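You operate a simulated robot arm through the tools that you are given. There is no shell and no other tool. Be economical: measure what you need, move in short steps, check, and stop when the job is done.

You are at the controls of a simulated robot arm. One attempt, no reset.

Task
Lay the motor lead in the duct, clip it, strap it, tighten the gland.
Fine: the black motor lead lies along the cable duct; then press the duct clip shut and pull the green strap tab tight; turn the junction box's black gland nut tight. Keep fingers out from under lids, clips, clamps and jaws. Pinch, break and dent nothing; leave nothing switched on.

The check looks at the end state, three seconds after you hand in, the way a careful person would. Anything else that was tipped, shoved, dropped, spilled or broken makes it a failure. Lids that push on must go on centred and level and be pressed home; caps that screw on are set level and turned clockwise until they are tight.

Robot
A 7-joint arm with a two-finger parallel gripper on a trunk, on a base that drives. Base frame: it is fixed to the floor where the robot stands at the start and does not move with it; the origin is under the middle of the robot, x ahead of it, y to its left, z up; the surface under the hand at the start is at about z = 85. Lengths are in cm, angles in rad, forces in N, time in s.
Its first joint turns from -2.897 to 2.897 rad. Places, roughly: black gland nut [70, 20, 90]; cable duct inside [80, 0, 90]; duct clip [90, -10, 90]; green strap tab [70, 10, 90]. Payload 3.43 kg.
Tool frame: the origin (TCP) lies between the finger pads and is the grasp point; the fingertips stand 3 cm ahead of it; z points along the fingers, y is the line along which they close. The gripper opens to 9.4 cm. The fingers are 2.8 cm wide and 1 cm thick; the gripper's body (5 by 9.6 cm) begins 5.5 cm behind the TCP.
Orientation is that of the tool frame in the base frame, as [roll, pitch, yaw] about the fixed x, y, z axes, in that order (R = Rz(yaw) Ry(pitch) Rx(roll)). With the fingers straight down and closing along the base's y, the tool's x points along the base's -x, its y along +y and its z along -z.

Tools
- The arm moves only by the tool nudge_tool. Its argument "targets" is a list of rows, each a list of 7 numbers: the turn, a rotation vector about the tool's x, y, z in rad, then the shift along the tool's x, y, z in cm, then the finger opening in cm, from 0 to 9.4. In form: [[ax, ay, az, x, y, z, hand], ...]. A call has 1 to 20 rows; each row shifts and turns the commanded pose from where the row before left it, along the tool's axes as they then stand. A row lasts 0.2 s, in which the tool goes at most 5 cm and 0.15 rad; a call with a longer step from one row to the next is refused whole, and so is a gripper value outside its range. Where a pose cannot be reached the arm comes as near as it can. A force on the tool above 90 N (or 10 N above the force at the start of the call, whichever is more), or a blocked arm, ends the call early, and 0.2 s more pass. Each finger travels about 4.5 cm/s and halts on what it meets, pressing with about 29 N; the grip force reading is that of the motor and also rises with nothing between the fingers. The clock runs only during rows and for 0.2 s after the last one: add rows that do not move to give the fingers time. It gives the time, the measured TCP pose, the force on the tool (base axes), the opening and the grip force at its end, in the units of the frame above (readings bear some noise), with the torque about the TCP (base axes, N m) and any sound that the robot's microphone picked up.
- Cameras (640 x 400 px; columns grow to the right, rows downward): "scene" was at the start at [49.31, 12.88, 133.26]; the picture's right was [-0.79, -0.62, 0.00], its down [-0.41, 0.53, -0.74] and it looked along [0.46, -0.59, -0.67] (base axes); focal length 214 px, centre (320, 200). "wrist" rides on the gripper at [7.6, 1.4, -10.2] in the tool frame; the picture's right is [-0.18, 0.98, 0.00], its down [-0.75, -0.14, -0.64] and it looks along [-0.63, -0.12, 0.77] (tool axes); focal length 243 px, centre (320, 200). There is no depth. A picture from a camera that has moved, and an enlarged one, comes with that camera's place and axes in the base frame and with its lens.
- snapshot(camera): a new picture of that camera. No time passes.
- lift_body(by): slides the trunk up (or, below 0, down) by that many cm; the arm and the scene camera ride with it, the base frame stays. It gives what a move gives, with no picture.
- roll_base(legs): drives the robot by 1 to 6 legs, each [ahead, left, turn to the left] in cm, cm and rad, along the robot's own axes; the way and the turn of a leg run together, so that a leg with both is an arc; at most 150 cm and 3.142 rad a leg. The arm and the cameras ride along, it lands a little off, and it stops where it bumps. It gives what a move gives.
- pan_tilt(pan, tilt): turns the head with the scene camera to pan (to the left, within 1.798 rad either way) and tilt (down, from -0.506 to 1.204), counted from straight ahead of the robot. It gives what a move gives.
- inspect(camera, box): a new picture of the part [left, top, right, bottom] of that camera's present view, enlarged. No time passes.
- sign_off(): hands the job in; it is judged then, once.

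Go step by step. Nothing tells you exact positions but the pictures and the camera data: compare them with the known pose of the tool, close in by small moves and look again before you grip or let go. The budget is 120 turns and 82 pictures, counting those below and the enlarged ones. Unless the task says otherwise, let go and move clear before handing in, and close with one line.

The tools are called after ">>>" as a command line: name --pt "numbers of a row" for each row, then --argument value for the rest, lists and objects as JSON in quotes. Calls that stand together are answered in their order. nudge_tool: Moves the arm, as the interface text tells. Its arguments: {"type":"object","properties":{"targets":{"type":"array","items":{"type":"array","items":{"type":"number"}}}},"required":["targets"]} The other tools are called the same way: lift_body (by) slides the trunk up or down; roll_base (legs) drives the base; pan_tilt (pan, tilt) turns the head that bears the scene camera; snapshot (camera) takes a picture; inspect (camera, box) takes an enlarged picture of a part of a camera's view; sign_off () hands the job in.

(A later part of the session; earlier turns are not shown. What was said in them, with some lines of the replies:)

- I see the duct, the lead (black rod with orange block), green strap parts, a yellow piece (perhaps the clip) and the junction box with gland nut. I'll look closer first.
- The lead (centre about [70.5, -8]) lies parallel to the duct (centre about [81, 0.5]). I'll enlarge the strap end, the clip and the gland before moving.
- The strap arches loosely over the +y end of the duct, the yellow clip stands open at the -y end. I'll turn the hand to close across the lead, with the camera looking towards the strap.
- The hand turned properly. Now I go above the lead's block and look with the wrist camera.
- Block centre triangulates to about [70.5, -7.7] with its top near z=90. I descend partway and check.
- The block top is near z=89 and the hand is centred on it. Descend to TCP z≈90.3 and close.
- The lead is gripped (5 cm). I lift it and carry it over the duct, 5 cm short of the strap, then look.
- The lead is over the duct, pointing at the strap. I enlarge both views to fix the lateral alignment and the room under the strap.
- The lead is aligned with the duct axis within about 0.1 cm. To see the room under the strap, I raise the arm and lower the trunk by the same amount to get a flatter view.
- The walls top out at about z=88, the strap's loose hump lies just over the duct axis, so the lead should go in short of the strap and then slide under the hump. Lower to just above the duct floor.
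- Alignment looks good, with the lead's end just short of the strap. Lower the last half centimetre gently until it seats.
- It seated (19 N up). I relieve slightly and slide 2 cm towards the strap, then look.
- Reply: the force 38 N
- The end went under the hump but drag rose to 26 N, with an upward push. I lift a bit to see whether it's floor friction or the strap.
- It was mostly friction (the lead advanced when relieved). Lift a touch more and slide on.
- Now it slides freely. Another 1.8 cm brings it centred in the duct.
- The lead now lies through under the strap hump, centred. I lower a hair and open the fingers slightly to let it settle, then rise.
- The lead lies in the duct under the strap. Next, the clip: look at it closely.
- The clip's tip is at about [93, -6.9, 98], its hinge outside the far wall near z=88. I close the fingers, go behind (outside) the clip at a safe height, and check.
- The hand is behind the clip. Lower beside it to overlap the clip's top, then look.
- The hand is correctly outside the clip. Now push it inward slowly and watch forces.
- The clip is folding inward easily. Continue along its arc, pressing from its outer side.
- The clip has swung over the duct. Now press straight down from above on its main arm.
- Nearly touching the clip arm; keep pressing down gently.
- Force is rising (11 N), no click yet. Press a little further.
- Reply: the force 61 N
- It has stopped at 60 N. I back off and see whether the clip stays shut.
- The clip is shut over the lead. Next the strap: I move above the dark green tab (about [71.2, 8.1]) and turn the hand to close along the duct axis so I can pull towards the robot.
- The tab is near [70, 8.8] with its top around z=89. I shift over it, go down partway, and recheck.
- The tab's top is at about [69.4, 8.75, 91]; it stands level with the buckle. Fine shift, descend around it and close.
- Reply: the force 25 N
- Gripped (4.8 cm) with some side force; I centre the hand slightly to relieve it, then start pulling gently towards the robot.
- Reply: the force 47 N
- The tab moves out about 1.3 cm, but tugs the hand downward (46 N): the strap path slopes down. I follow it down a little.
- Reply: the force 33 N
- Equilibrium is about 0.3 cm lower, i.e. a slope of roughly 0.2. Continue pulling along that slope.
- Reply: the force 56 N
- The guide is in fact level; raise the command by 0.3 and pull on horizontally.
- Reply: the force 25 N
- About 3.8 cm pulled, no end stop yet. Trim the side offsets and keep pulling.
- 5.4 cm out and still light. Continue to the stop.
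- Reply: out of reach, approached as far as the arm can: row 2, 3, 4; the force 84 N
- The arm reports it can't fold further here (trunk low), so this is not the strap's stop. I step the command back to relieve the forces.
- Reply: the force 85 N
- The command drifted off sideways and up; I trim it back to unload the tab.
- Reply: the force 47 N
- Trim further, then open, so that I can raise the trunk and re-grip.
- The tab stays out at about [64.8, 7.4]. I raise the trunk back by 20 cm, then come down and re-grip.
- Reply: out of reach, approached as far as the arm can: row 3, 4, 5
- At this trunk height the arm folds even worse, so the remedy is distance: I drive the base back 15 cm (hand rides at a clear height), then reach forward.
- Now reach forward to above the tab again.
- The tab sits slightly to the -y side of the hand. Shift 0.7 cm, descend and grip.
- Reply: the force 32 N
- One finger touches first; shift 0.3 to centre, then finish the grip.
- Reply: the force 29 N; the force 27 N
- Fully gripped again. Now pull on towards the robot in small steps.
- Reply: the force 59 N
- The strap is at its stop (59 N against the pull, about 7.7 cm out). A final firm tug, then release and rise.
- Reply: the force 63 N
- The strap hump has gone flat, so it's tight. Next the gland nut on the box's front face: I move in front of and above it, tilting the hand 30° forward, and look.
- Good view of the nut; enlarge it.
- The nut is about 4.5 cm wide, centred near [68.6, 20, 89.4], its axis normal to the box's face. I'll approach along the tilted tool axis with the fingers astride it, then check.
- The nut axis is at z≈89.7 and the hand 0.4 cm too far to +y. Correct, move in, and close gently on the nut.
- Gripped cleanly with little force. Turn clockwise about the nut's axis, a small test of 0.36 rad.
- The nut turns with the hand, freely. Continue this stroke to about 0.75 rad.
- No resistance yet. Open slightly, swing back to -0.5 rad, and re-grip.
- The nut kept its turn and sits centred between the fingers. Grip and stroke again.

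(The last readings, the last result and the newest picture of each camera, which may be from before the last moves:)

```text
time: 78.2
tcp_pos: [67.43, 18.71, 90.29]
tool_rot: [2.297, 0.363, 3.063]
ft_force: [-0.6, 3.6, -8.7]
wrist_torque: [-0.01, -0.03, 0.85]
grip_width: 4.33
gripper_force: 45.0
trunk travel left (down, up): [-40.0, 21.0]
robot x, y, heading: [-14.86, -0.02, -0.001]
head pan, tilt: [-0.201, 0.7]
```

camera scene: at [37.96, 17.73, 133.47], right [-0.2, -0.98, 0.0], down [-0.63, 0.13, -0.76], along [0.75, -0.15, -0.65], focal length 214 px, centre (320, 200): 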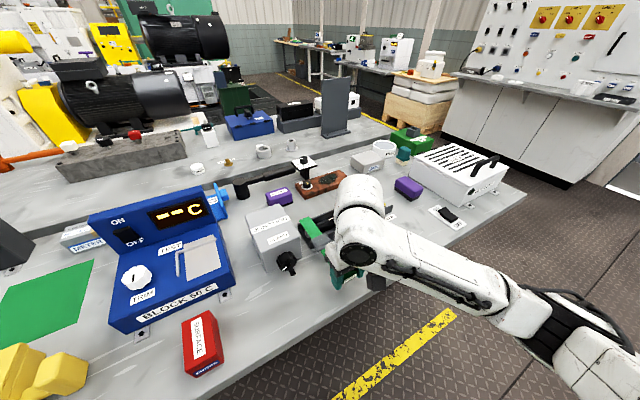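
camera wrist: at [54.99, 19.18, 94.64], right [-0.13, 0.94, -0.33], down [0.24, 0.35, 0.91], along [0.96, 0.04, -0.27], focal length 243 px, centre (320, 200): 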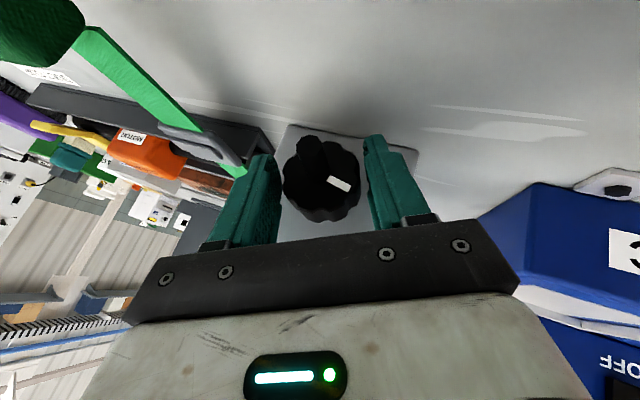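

About 2 rad so far, still free. Another cycle.

>>> nudge_tool --pt "0 0 0 0 0 0 5" --pt "0 0 0 0 0 0 5.3" --pt "0.104 0 -0.06 0 0.08 0 5.3" --pt "0.104 0 -0.06 0 0.08 0 5.3" --pt "0.104 0 -0.06 0 0.08 0 5.3" --pt "0.104 0 -0.06 0 0.08 0 5.3" --pt "0.104 0 -0.06 0 0.08 0 5.3" --pt "0.104 0 -0.06 0 0.08 0 5.3" --pt "0.104 0 -0.06 0 0.08 0 5.3" --pt "0.104 0 -0.06 0 0.08 0 5.3" --pt "0.104 0 -0.06 0 0.08 0 5.3" --pt "0.104 0 -0.06 0 0.08 0 5.3" --pt "0 0 0 0 0 0 4" --pt "0 0 0 0 0 0 3.5" --pt "0 0 0 0 0 0 3.5"

>>> inspect --camera "wrist" --box '[220, 100, 430, 240]'

>>> nudge_tool --pt "-0.104 0 0.06 0 -0.08 0 3.5" --pt "-0.104 0 0.06 0 -0.08 0 3.5" --pt "-0.104 0 0.06 0 -0.08 0 3.5" --pt "-0.104 0 0.06 0 -0.08 0 3.5" --pt "-0.104 0 0.06 0 -0.08 0 3.5" --pt "0 0 0 0 0 0 3.5"

>>> nudge_tool --pt "-0.104 0 0.06 0 -0.08 0 3.5" --pt "-0.104 0 0.06 0 -0.08 0 3.5" --pt "-0.104 0 0.06 0 -0.08 0 3.5" --pt "-0.104 0 0.06 0 -0.08 0 3.5" --pt "-0.104 0 0.06 0 -0.08 0 3.5" --pt "0 0 0 0 0 0 3.5"

```text
time: 81.4
tcp_pos: [67.15, 19.46, 90.63]
tool_rot: [-2.657, 0.471, -2.599]
ft_force: [-1.6, 5.1, -4.1]
wrist_torque: [-0.06, 0.35, 0.45]
grip_width: 4.27
gripper_force: 44.9
trunk travel left (down, up): [-40.0, 21.0]
robot x, y, heading: [-14.6, -0.01, -0.003]
head pan, tilt: [-0.201, 0.7]
```

```text
2.86 times, centred on (325, 170) of wrist
camera zoom: at [54.96, 19.21, 94.68], right [-0.13, 0.94, -0.32], down [0.24, 0.35, 0.91], along [0.96, 0.04, -0.27], focal length 693 px, centre (306, 286)
```

zoom: 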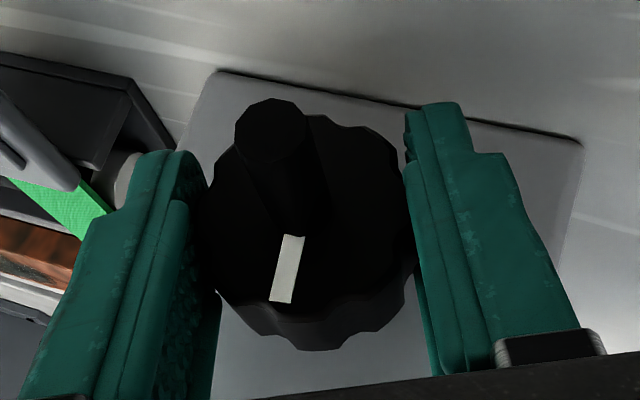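

```text
time: 82.8
tcp_pos: [67.35, 19.04, 90.7]
tool_rot: [2.94, 0.517, -2.938]
ft_force: [-7.0, -1.9, 5.3]
wrist_torque: [-0.66, 0.43, 1.23]
grip_width: 4.33
gripper_force: 45.1
trunk travel left (down, up): [-40.0, 21.0]
robot x, y, heading: [-15.0, 0.04, 0.0]
head pan, tilt: [-0.201, 0.7]
```

```text
time: 84.2
tcp_pos: [67.56, 18.62, 90.38]
tool_rot: [2.295, 0.365, 3.06]
ft_force: [2.9, 0.1, -2.5]
wrist_torque: [-0.08, 0.1, 0.52]
grip_width: 4.27
gripper_force: 37.4
trunk travel left (down, up): [-40.0, 21.0]
robot x, y, heading: [-14.52, 0.25, 0.001]
head pan, tilt: [-0.201, 0.7]
```

Torque ticked up mid-stroke (0.5 N m). Swing back and compare the nut's mark to see if it still turned.

>>> nudge_tool --pt "0 0 0 0 0 0 5" --pt "0 0 0 0 0 0 5.3" --pt "0.104 0 -0.06 0 0.08 0 5.3" --pt "0.104 0 -0.06 0 0.08 0 5.3" --pt "0.104 0 -0.06 0 0.08 0 5.3" --pt "0.104 0 -0.06 0 0.08 0 5.3" --pt "0.104 0 -0.06 0 0.08 0 5.3" --pt "0.104 0 -0.06 0 0.08 0 5.3" --pt "0.104 0 -0.06 0 0.08 0 5.3" --pt "0.104 0 -0.06 0 0.08 0 5.3" --pt "0.104 0 -0.06 0 0.08 0 5.3" --pt "0.104 0 -0.06 0 0.08 0 5.3" --pt "0 0 0 0 0 0 5.3"

>>> inspect --camera "wrist" --box '[220, 100, 430, 240]'

```text
time: 87.0
tcp_pos: [67.26, 19.46, 90.61]
tool_rot: [-2.655, 0.472, -2.599]
ft_force: [0.4, 0.0, 0.0]
wrist_torque: [-0.01, -0.01, -0.03]
grip_width: 5.31
gripper_force: 0.1
trunk travel left (down, up): [-40.0, 21.0]
robot x, y, heading: [-14.66, -0.03, 0.002]
head pan, tilt: [-0.201, 0.7]
```

```text
2.86 times, centred on (325, 170) of wrist
camera zoom: at [55.07, 19.13, 94.75], right [-0.13, 0.94, -0.33], down [0.24, 0.35, 0.91], along [0.96, 0.04, -0.27], focal length 693 px, centre (306, 286)
```

zoom: 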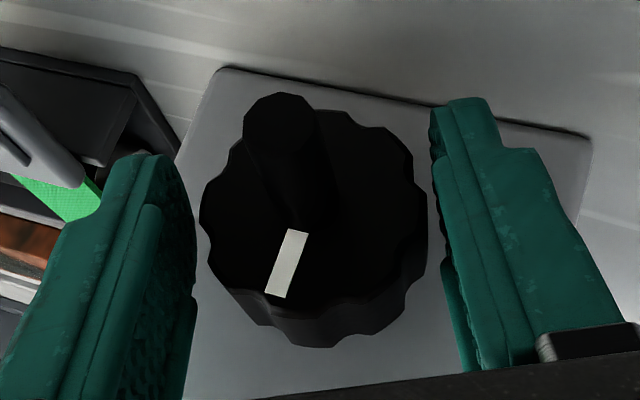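

The mark barely moved in that stroke (only a few degrees), so the nut seems tight and the fingers slipped. I'll confirm with a short, measured re-grip and turn.

>>> nudge_tool --pt "0 0 0 0 0 0 4" --pt "0 0 0 0 0 0 3.2" --pt "0 0 0 0 0 0 3.2" --pt "-0.07 0 0.04 0 -0.055 0 3.2" --pt "-0.07 0 0.04 0 -0.055 0 3.2" --pt "0 0 0 0 0 0 3.2"

>>> nudge_tool --pt "-0.07 0 0.04 0 -0.055 0 3.2" --pt "-0.07 0 0.04 0 -0.055 0 3.2" --pt "0 0 0 0 0 0 3.2"

>>> inspect --camera "wrist" --box '[220, 100, 430, 240]'

```text
time: 88.4
tcp_pos: [67.24, 19.51, 90.75]
tool_rot: [-2.839, 0.501, -2.684]
ft_force: [2.9, 17.7, -14.0]
wrist_torque: [-0.33, 0.39, 0.66]
grip_width: 4.28
gripper_force: 45.6
trunk travel left (down, up): [-40.0, 21.0]
robot x, y, heading: [-14.83, 0.01, -0.006]
head pan, tilt: [-0.201, 0.7]
```

```text
time: 89.2
tcp_pos: [67.25, 19.33, 90.65]
tool_rot: [-3.02, 0.518, -2.773]
ft_force: [-5.0, 18.4, -10.6]
wrist_torque: [-0.55, 0.4, 0.93]
grip_width: 4.36
gripper_force: 44.7
trunk travel left (down, up): [-40.0, 21.0]
robot x, y, heading: [-14.79, 0.1, -0.005]
head pan, tilt: [-0.201, 0.7]
```

```text
2.86 times, centred on (325, 170) of wrist
camera zoom: at [55.45, 17.53, 95.68], right [-0.15, 0.99, -0.01], down [0.33, 0.06, 0.94], along [0.93, 0.14, -0.34], focal length 693 px, centre (306, 286)
```

zoom: 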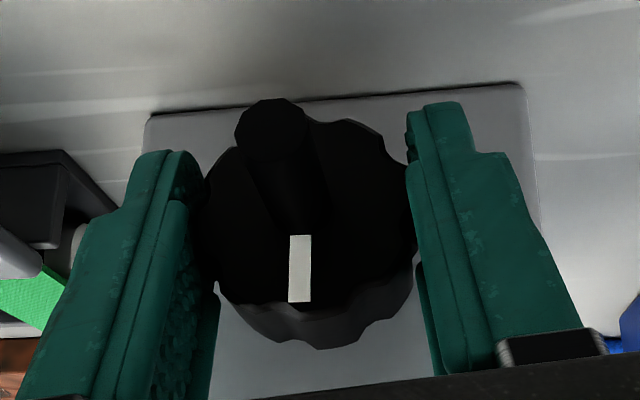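

The nut no longer follows (the mark lags by the full turn), so it's against its stop. For certainty I re-seat the grip 0.2 cm deeper and give it one more firm turn.

>>> nudge_tool --pt "0 0 0 0 0 0 5.3" --pt "0.104 0 -0.06 -0.17 0.08 0.1 5.3" --pt "0.104 0 -0.06 0 0.08 0.2 5.3" --pt "0 0 0 0 0 0 4" --pt "0 0 0 0 0 0 2.5" --pt "0 0 0 0 0 0 1.5" --pt "-0.09 0 0.052 0 -0.07 0 1.5" --pt "-0.09 0 0.052 0 -0.07 0 1.5"

>>> inspect --camera "wrist" --box '[220, 100, 430, 240]'

>>> nudge_tool --pt "-0.09 0 0.052 0 -0.07 0 1.5" --pt "-0.09 0 0.052 0 -0.07 0 1.5" --pt "-0.09 0 0.052 0 -0.07 0 1.5"

>>> inspect --camera "wrist" --box '[220, 100, 430, 240]'

```text
time: 91.0
tcp_pos: [67.53, 19.31, 90.54]
tool_rot: [-2.982, 0.514, -2.755]
ft_force: [-2.1, 19.6, -7.6]
wrist_torque: [-1.02, -0.21, 0.5]
grip_width: 4.33
gripper_force: 42.8
trunk travel left (down, up): [-40.0, 21.0]
robot x, y, heading: [-14.84, 0.01, -0.004]
head pan, tilt: [-0.201, 0.7]
```

```text
2.86 times, centred on (325, 170) of wrist
camera zoom: at [55.77, 17.81, 95.39], right [-0.15, 0.99, -0.04], down [0.32, 0.09, 0.94], along [0.94, 0.12, -0.33], focal length 693 px, centre (306, 286)
```

zoom: 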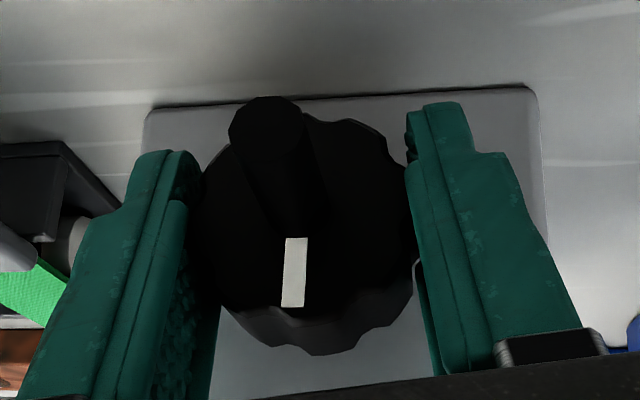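

```text
time: 91.8
tcp_pos: [67.57, 19.04, 90.48]
tool_rot: [2.941, 0.515, -2.934]
ft_force: [-6.1, 21.9, -6.3]
wrist_torque: [-0.37, 0.05, 0.83]
grip_width: 4.32
gripper_force: 44.9
trunk travel left (down, up): [-40.0, 21.0]
robot x, y, heading: [-14.76, 0.09, -0.005]
head pan, tilt: [-0.201, 0.7]
```

```text
2.86 times, centred on (325, 170) of wrist
camera zoom: at [56.29, 16.06, 95.92], right [-0.14, 0.96, 0.26], down [0.41, -0.19, 0.89], along [0.9, 0.23, -0.36], focal length 693 px, centre (306, 286)
```

zoom: 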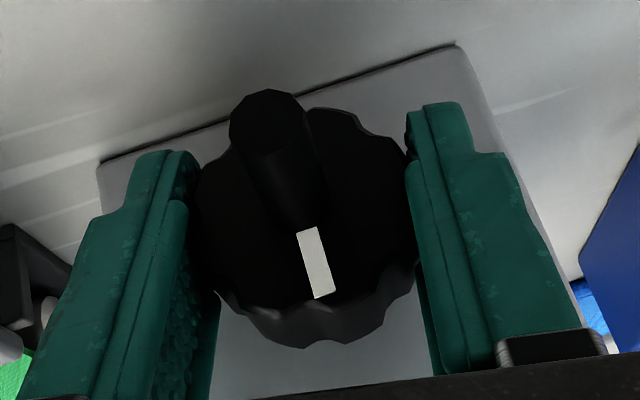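

The nut held against 1 N m with no movement: tight. Open and back the hand straight out and up.

>>> nudge_tool --pt "0 0 0 0 0 0 5" --pt "0 0 0 0 0 0 6.5" --pt "0 0 0 0 0 0 7.5" --pt "0 0 0 0 0 -2 7.5" --pt "0 0 0 0 0 -3 7.5" --pt "0 0 0 0 0 -4 7.5" --pt "0 0 0 0 0 -4 7.5" --pt "0 0 0 0 0 -4 7.5" --pt "0 0 0 0 0 0 7.5"

>>> pan_tilt --pan -0.5 --tilt 0.75

>>> snapshot --camera "scene"

>>> snapshot --camera "wrist"

```text
time: 93.8
tcp_pos: [60.26, 13.78, 105.14]
tool_rot: [2.943, 0.513, -2.937]
ft_force: [-0.1, 0.0, 0.2]
wrist_torque: [0.03, 0.01, 0.0]
grip_width: 7.52
gripper_force: 0.1
trunk travel left (down, up): [-40.0, 21.0]
robot x, y, heading: [-14.77, -0.01, -0.003]
head pan, tilt: [-0.201, 0.7]
```

```text
time: 94.6
tcp_pos: [60.31, 13.89, 105.09]
tool_rot: [2.941, 0.515, -2.935]
ft_force: [0.5, -0.1, -0.2]
wrist_torque: [0.0, -0.01, -0.01]
grip_width: 7.5
gripper_force: 0.1
trunk travel left (down, up): [-40.0, 21.0]
robot x, y, heading: [-14.6, 0.38, -0.003]
head pan, tilt: [-0.499, 0.75]
```

```text
10 pictures are left
camera scene: at [36.7, 15.43, 133.1], right [-0.48, -0.88, 0.0], down [-0.6, 0.33, -0.73], along [0.64, -0.35, -0.68], focal length 214 px, centre (320, 200)
```

scene: 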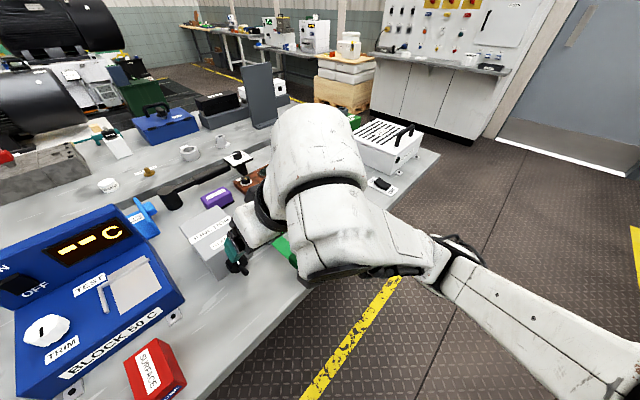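

```text
9 pictures are left
camera wrist: at [48.95, 10.84, 110.42], right [-0.13, 0.96, 0.26], down [0.41, -0.19, 0.89], along [0.9, 0.23, -0.36], focal length 243 px, centre (320, 200)
```

wrist: 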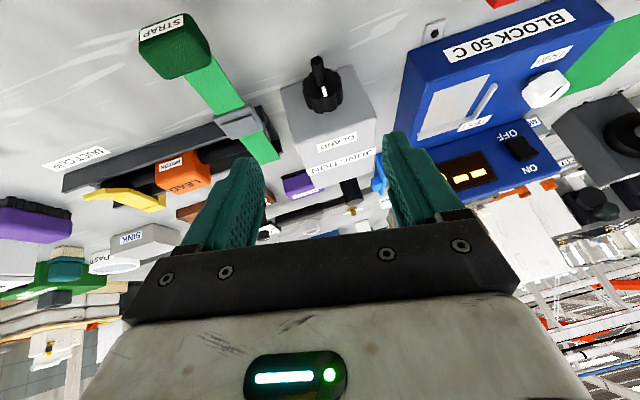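

The nut is released and nothing else was disturbed. One close look at the duct, clip and strap before handing in.

>>> inspect --camera "wrist" --box '[50, 90, 290, 240]'

```text
2.67 times, centred on (170, 165) of wrist
camera zoom: at [48.95, 10.84, 110.42], right [-0.13, 0.96, 0.26], down [0.41, -0.19, 0.89], along [0.9, 0.23, -0.36], focal length 647 px, centre (720, 293)
```

zoom: 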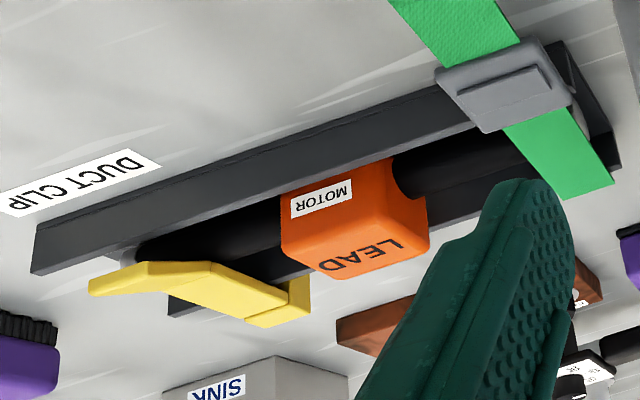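

The lead lies in the duct, the clip is flat over it, the strap is drawn flat and the nut is against its stop; the hand is clear. Handing in.

>>> sign_off

```text
The job is handed in.
```

I laid the motor lead in the duct, pressed the clip shut over it, pulled the strap tab to its stop, and turned the gland nut clockwise until it stopped. The hand is clear and I saw nothing else disturbed. The clip gave no audible click, but it stopped firm at about 60 N and stayed flat when I let go.
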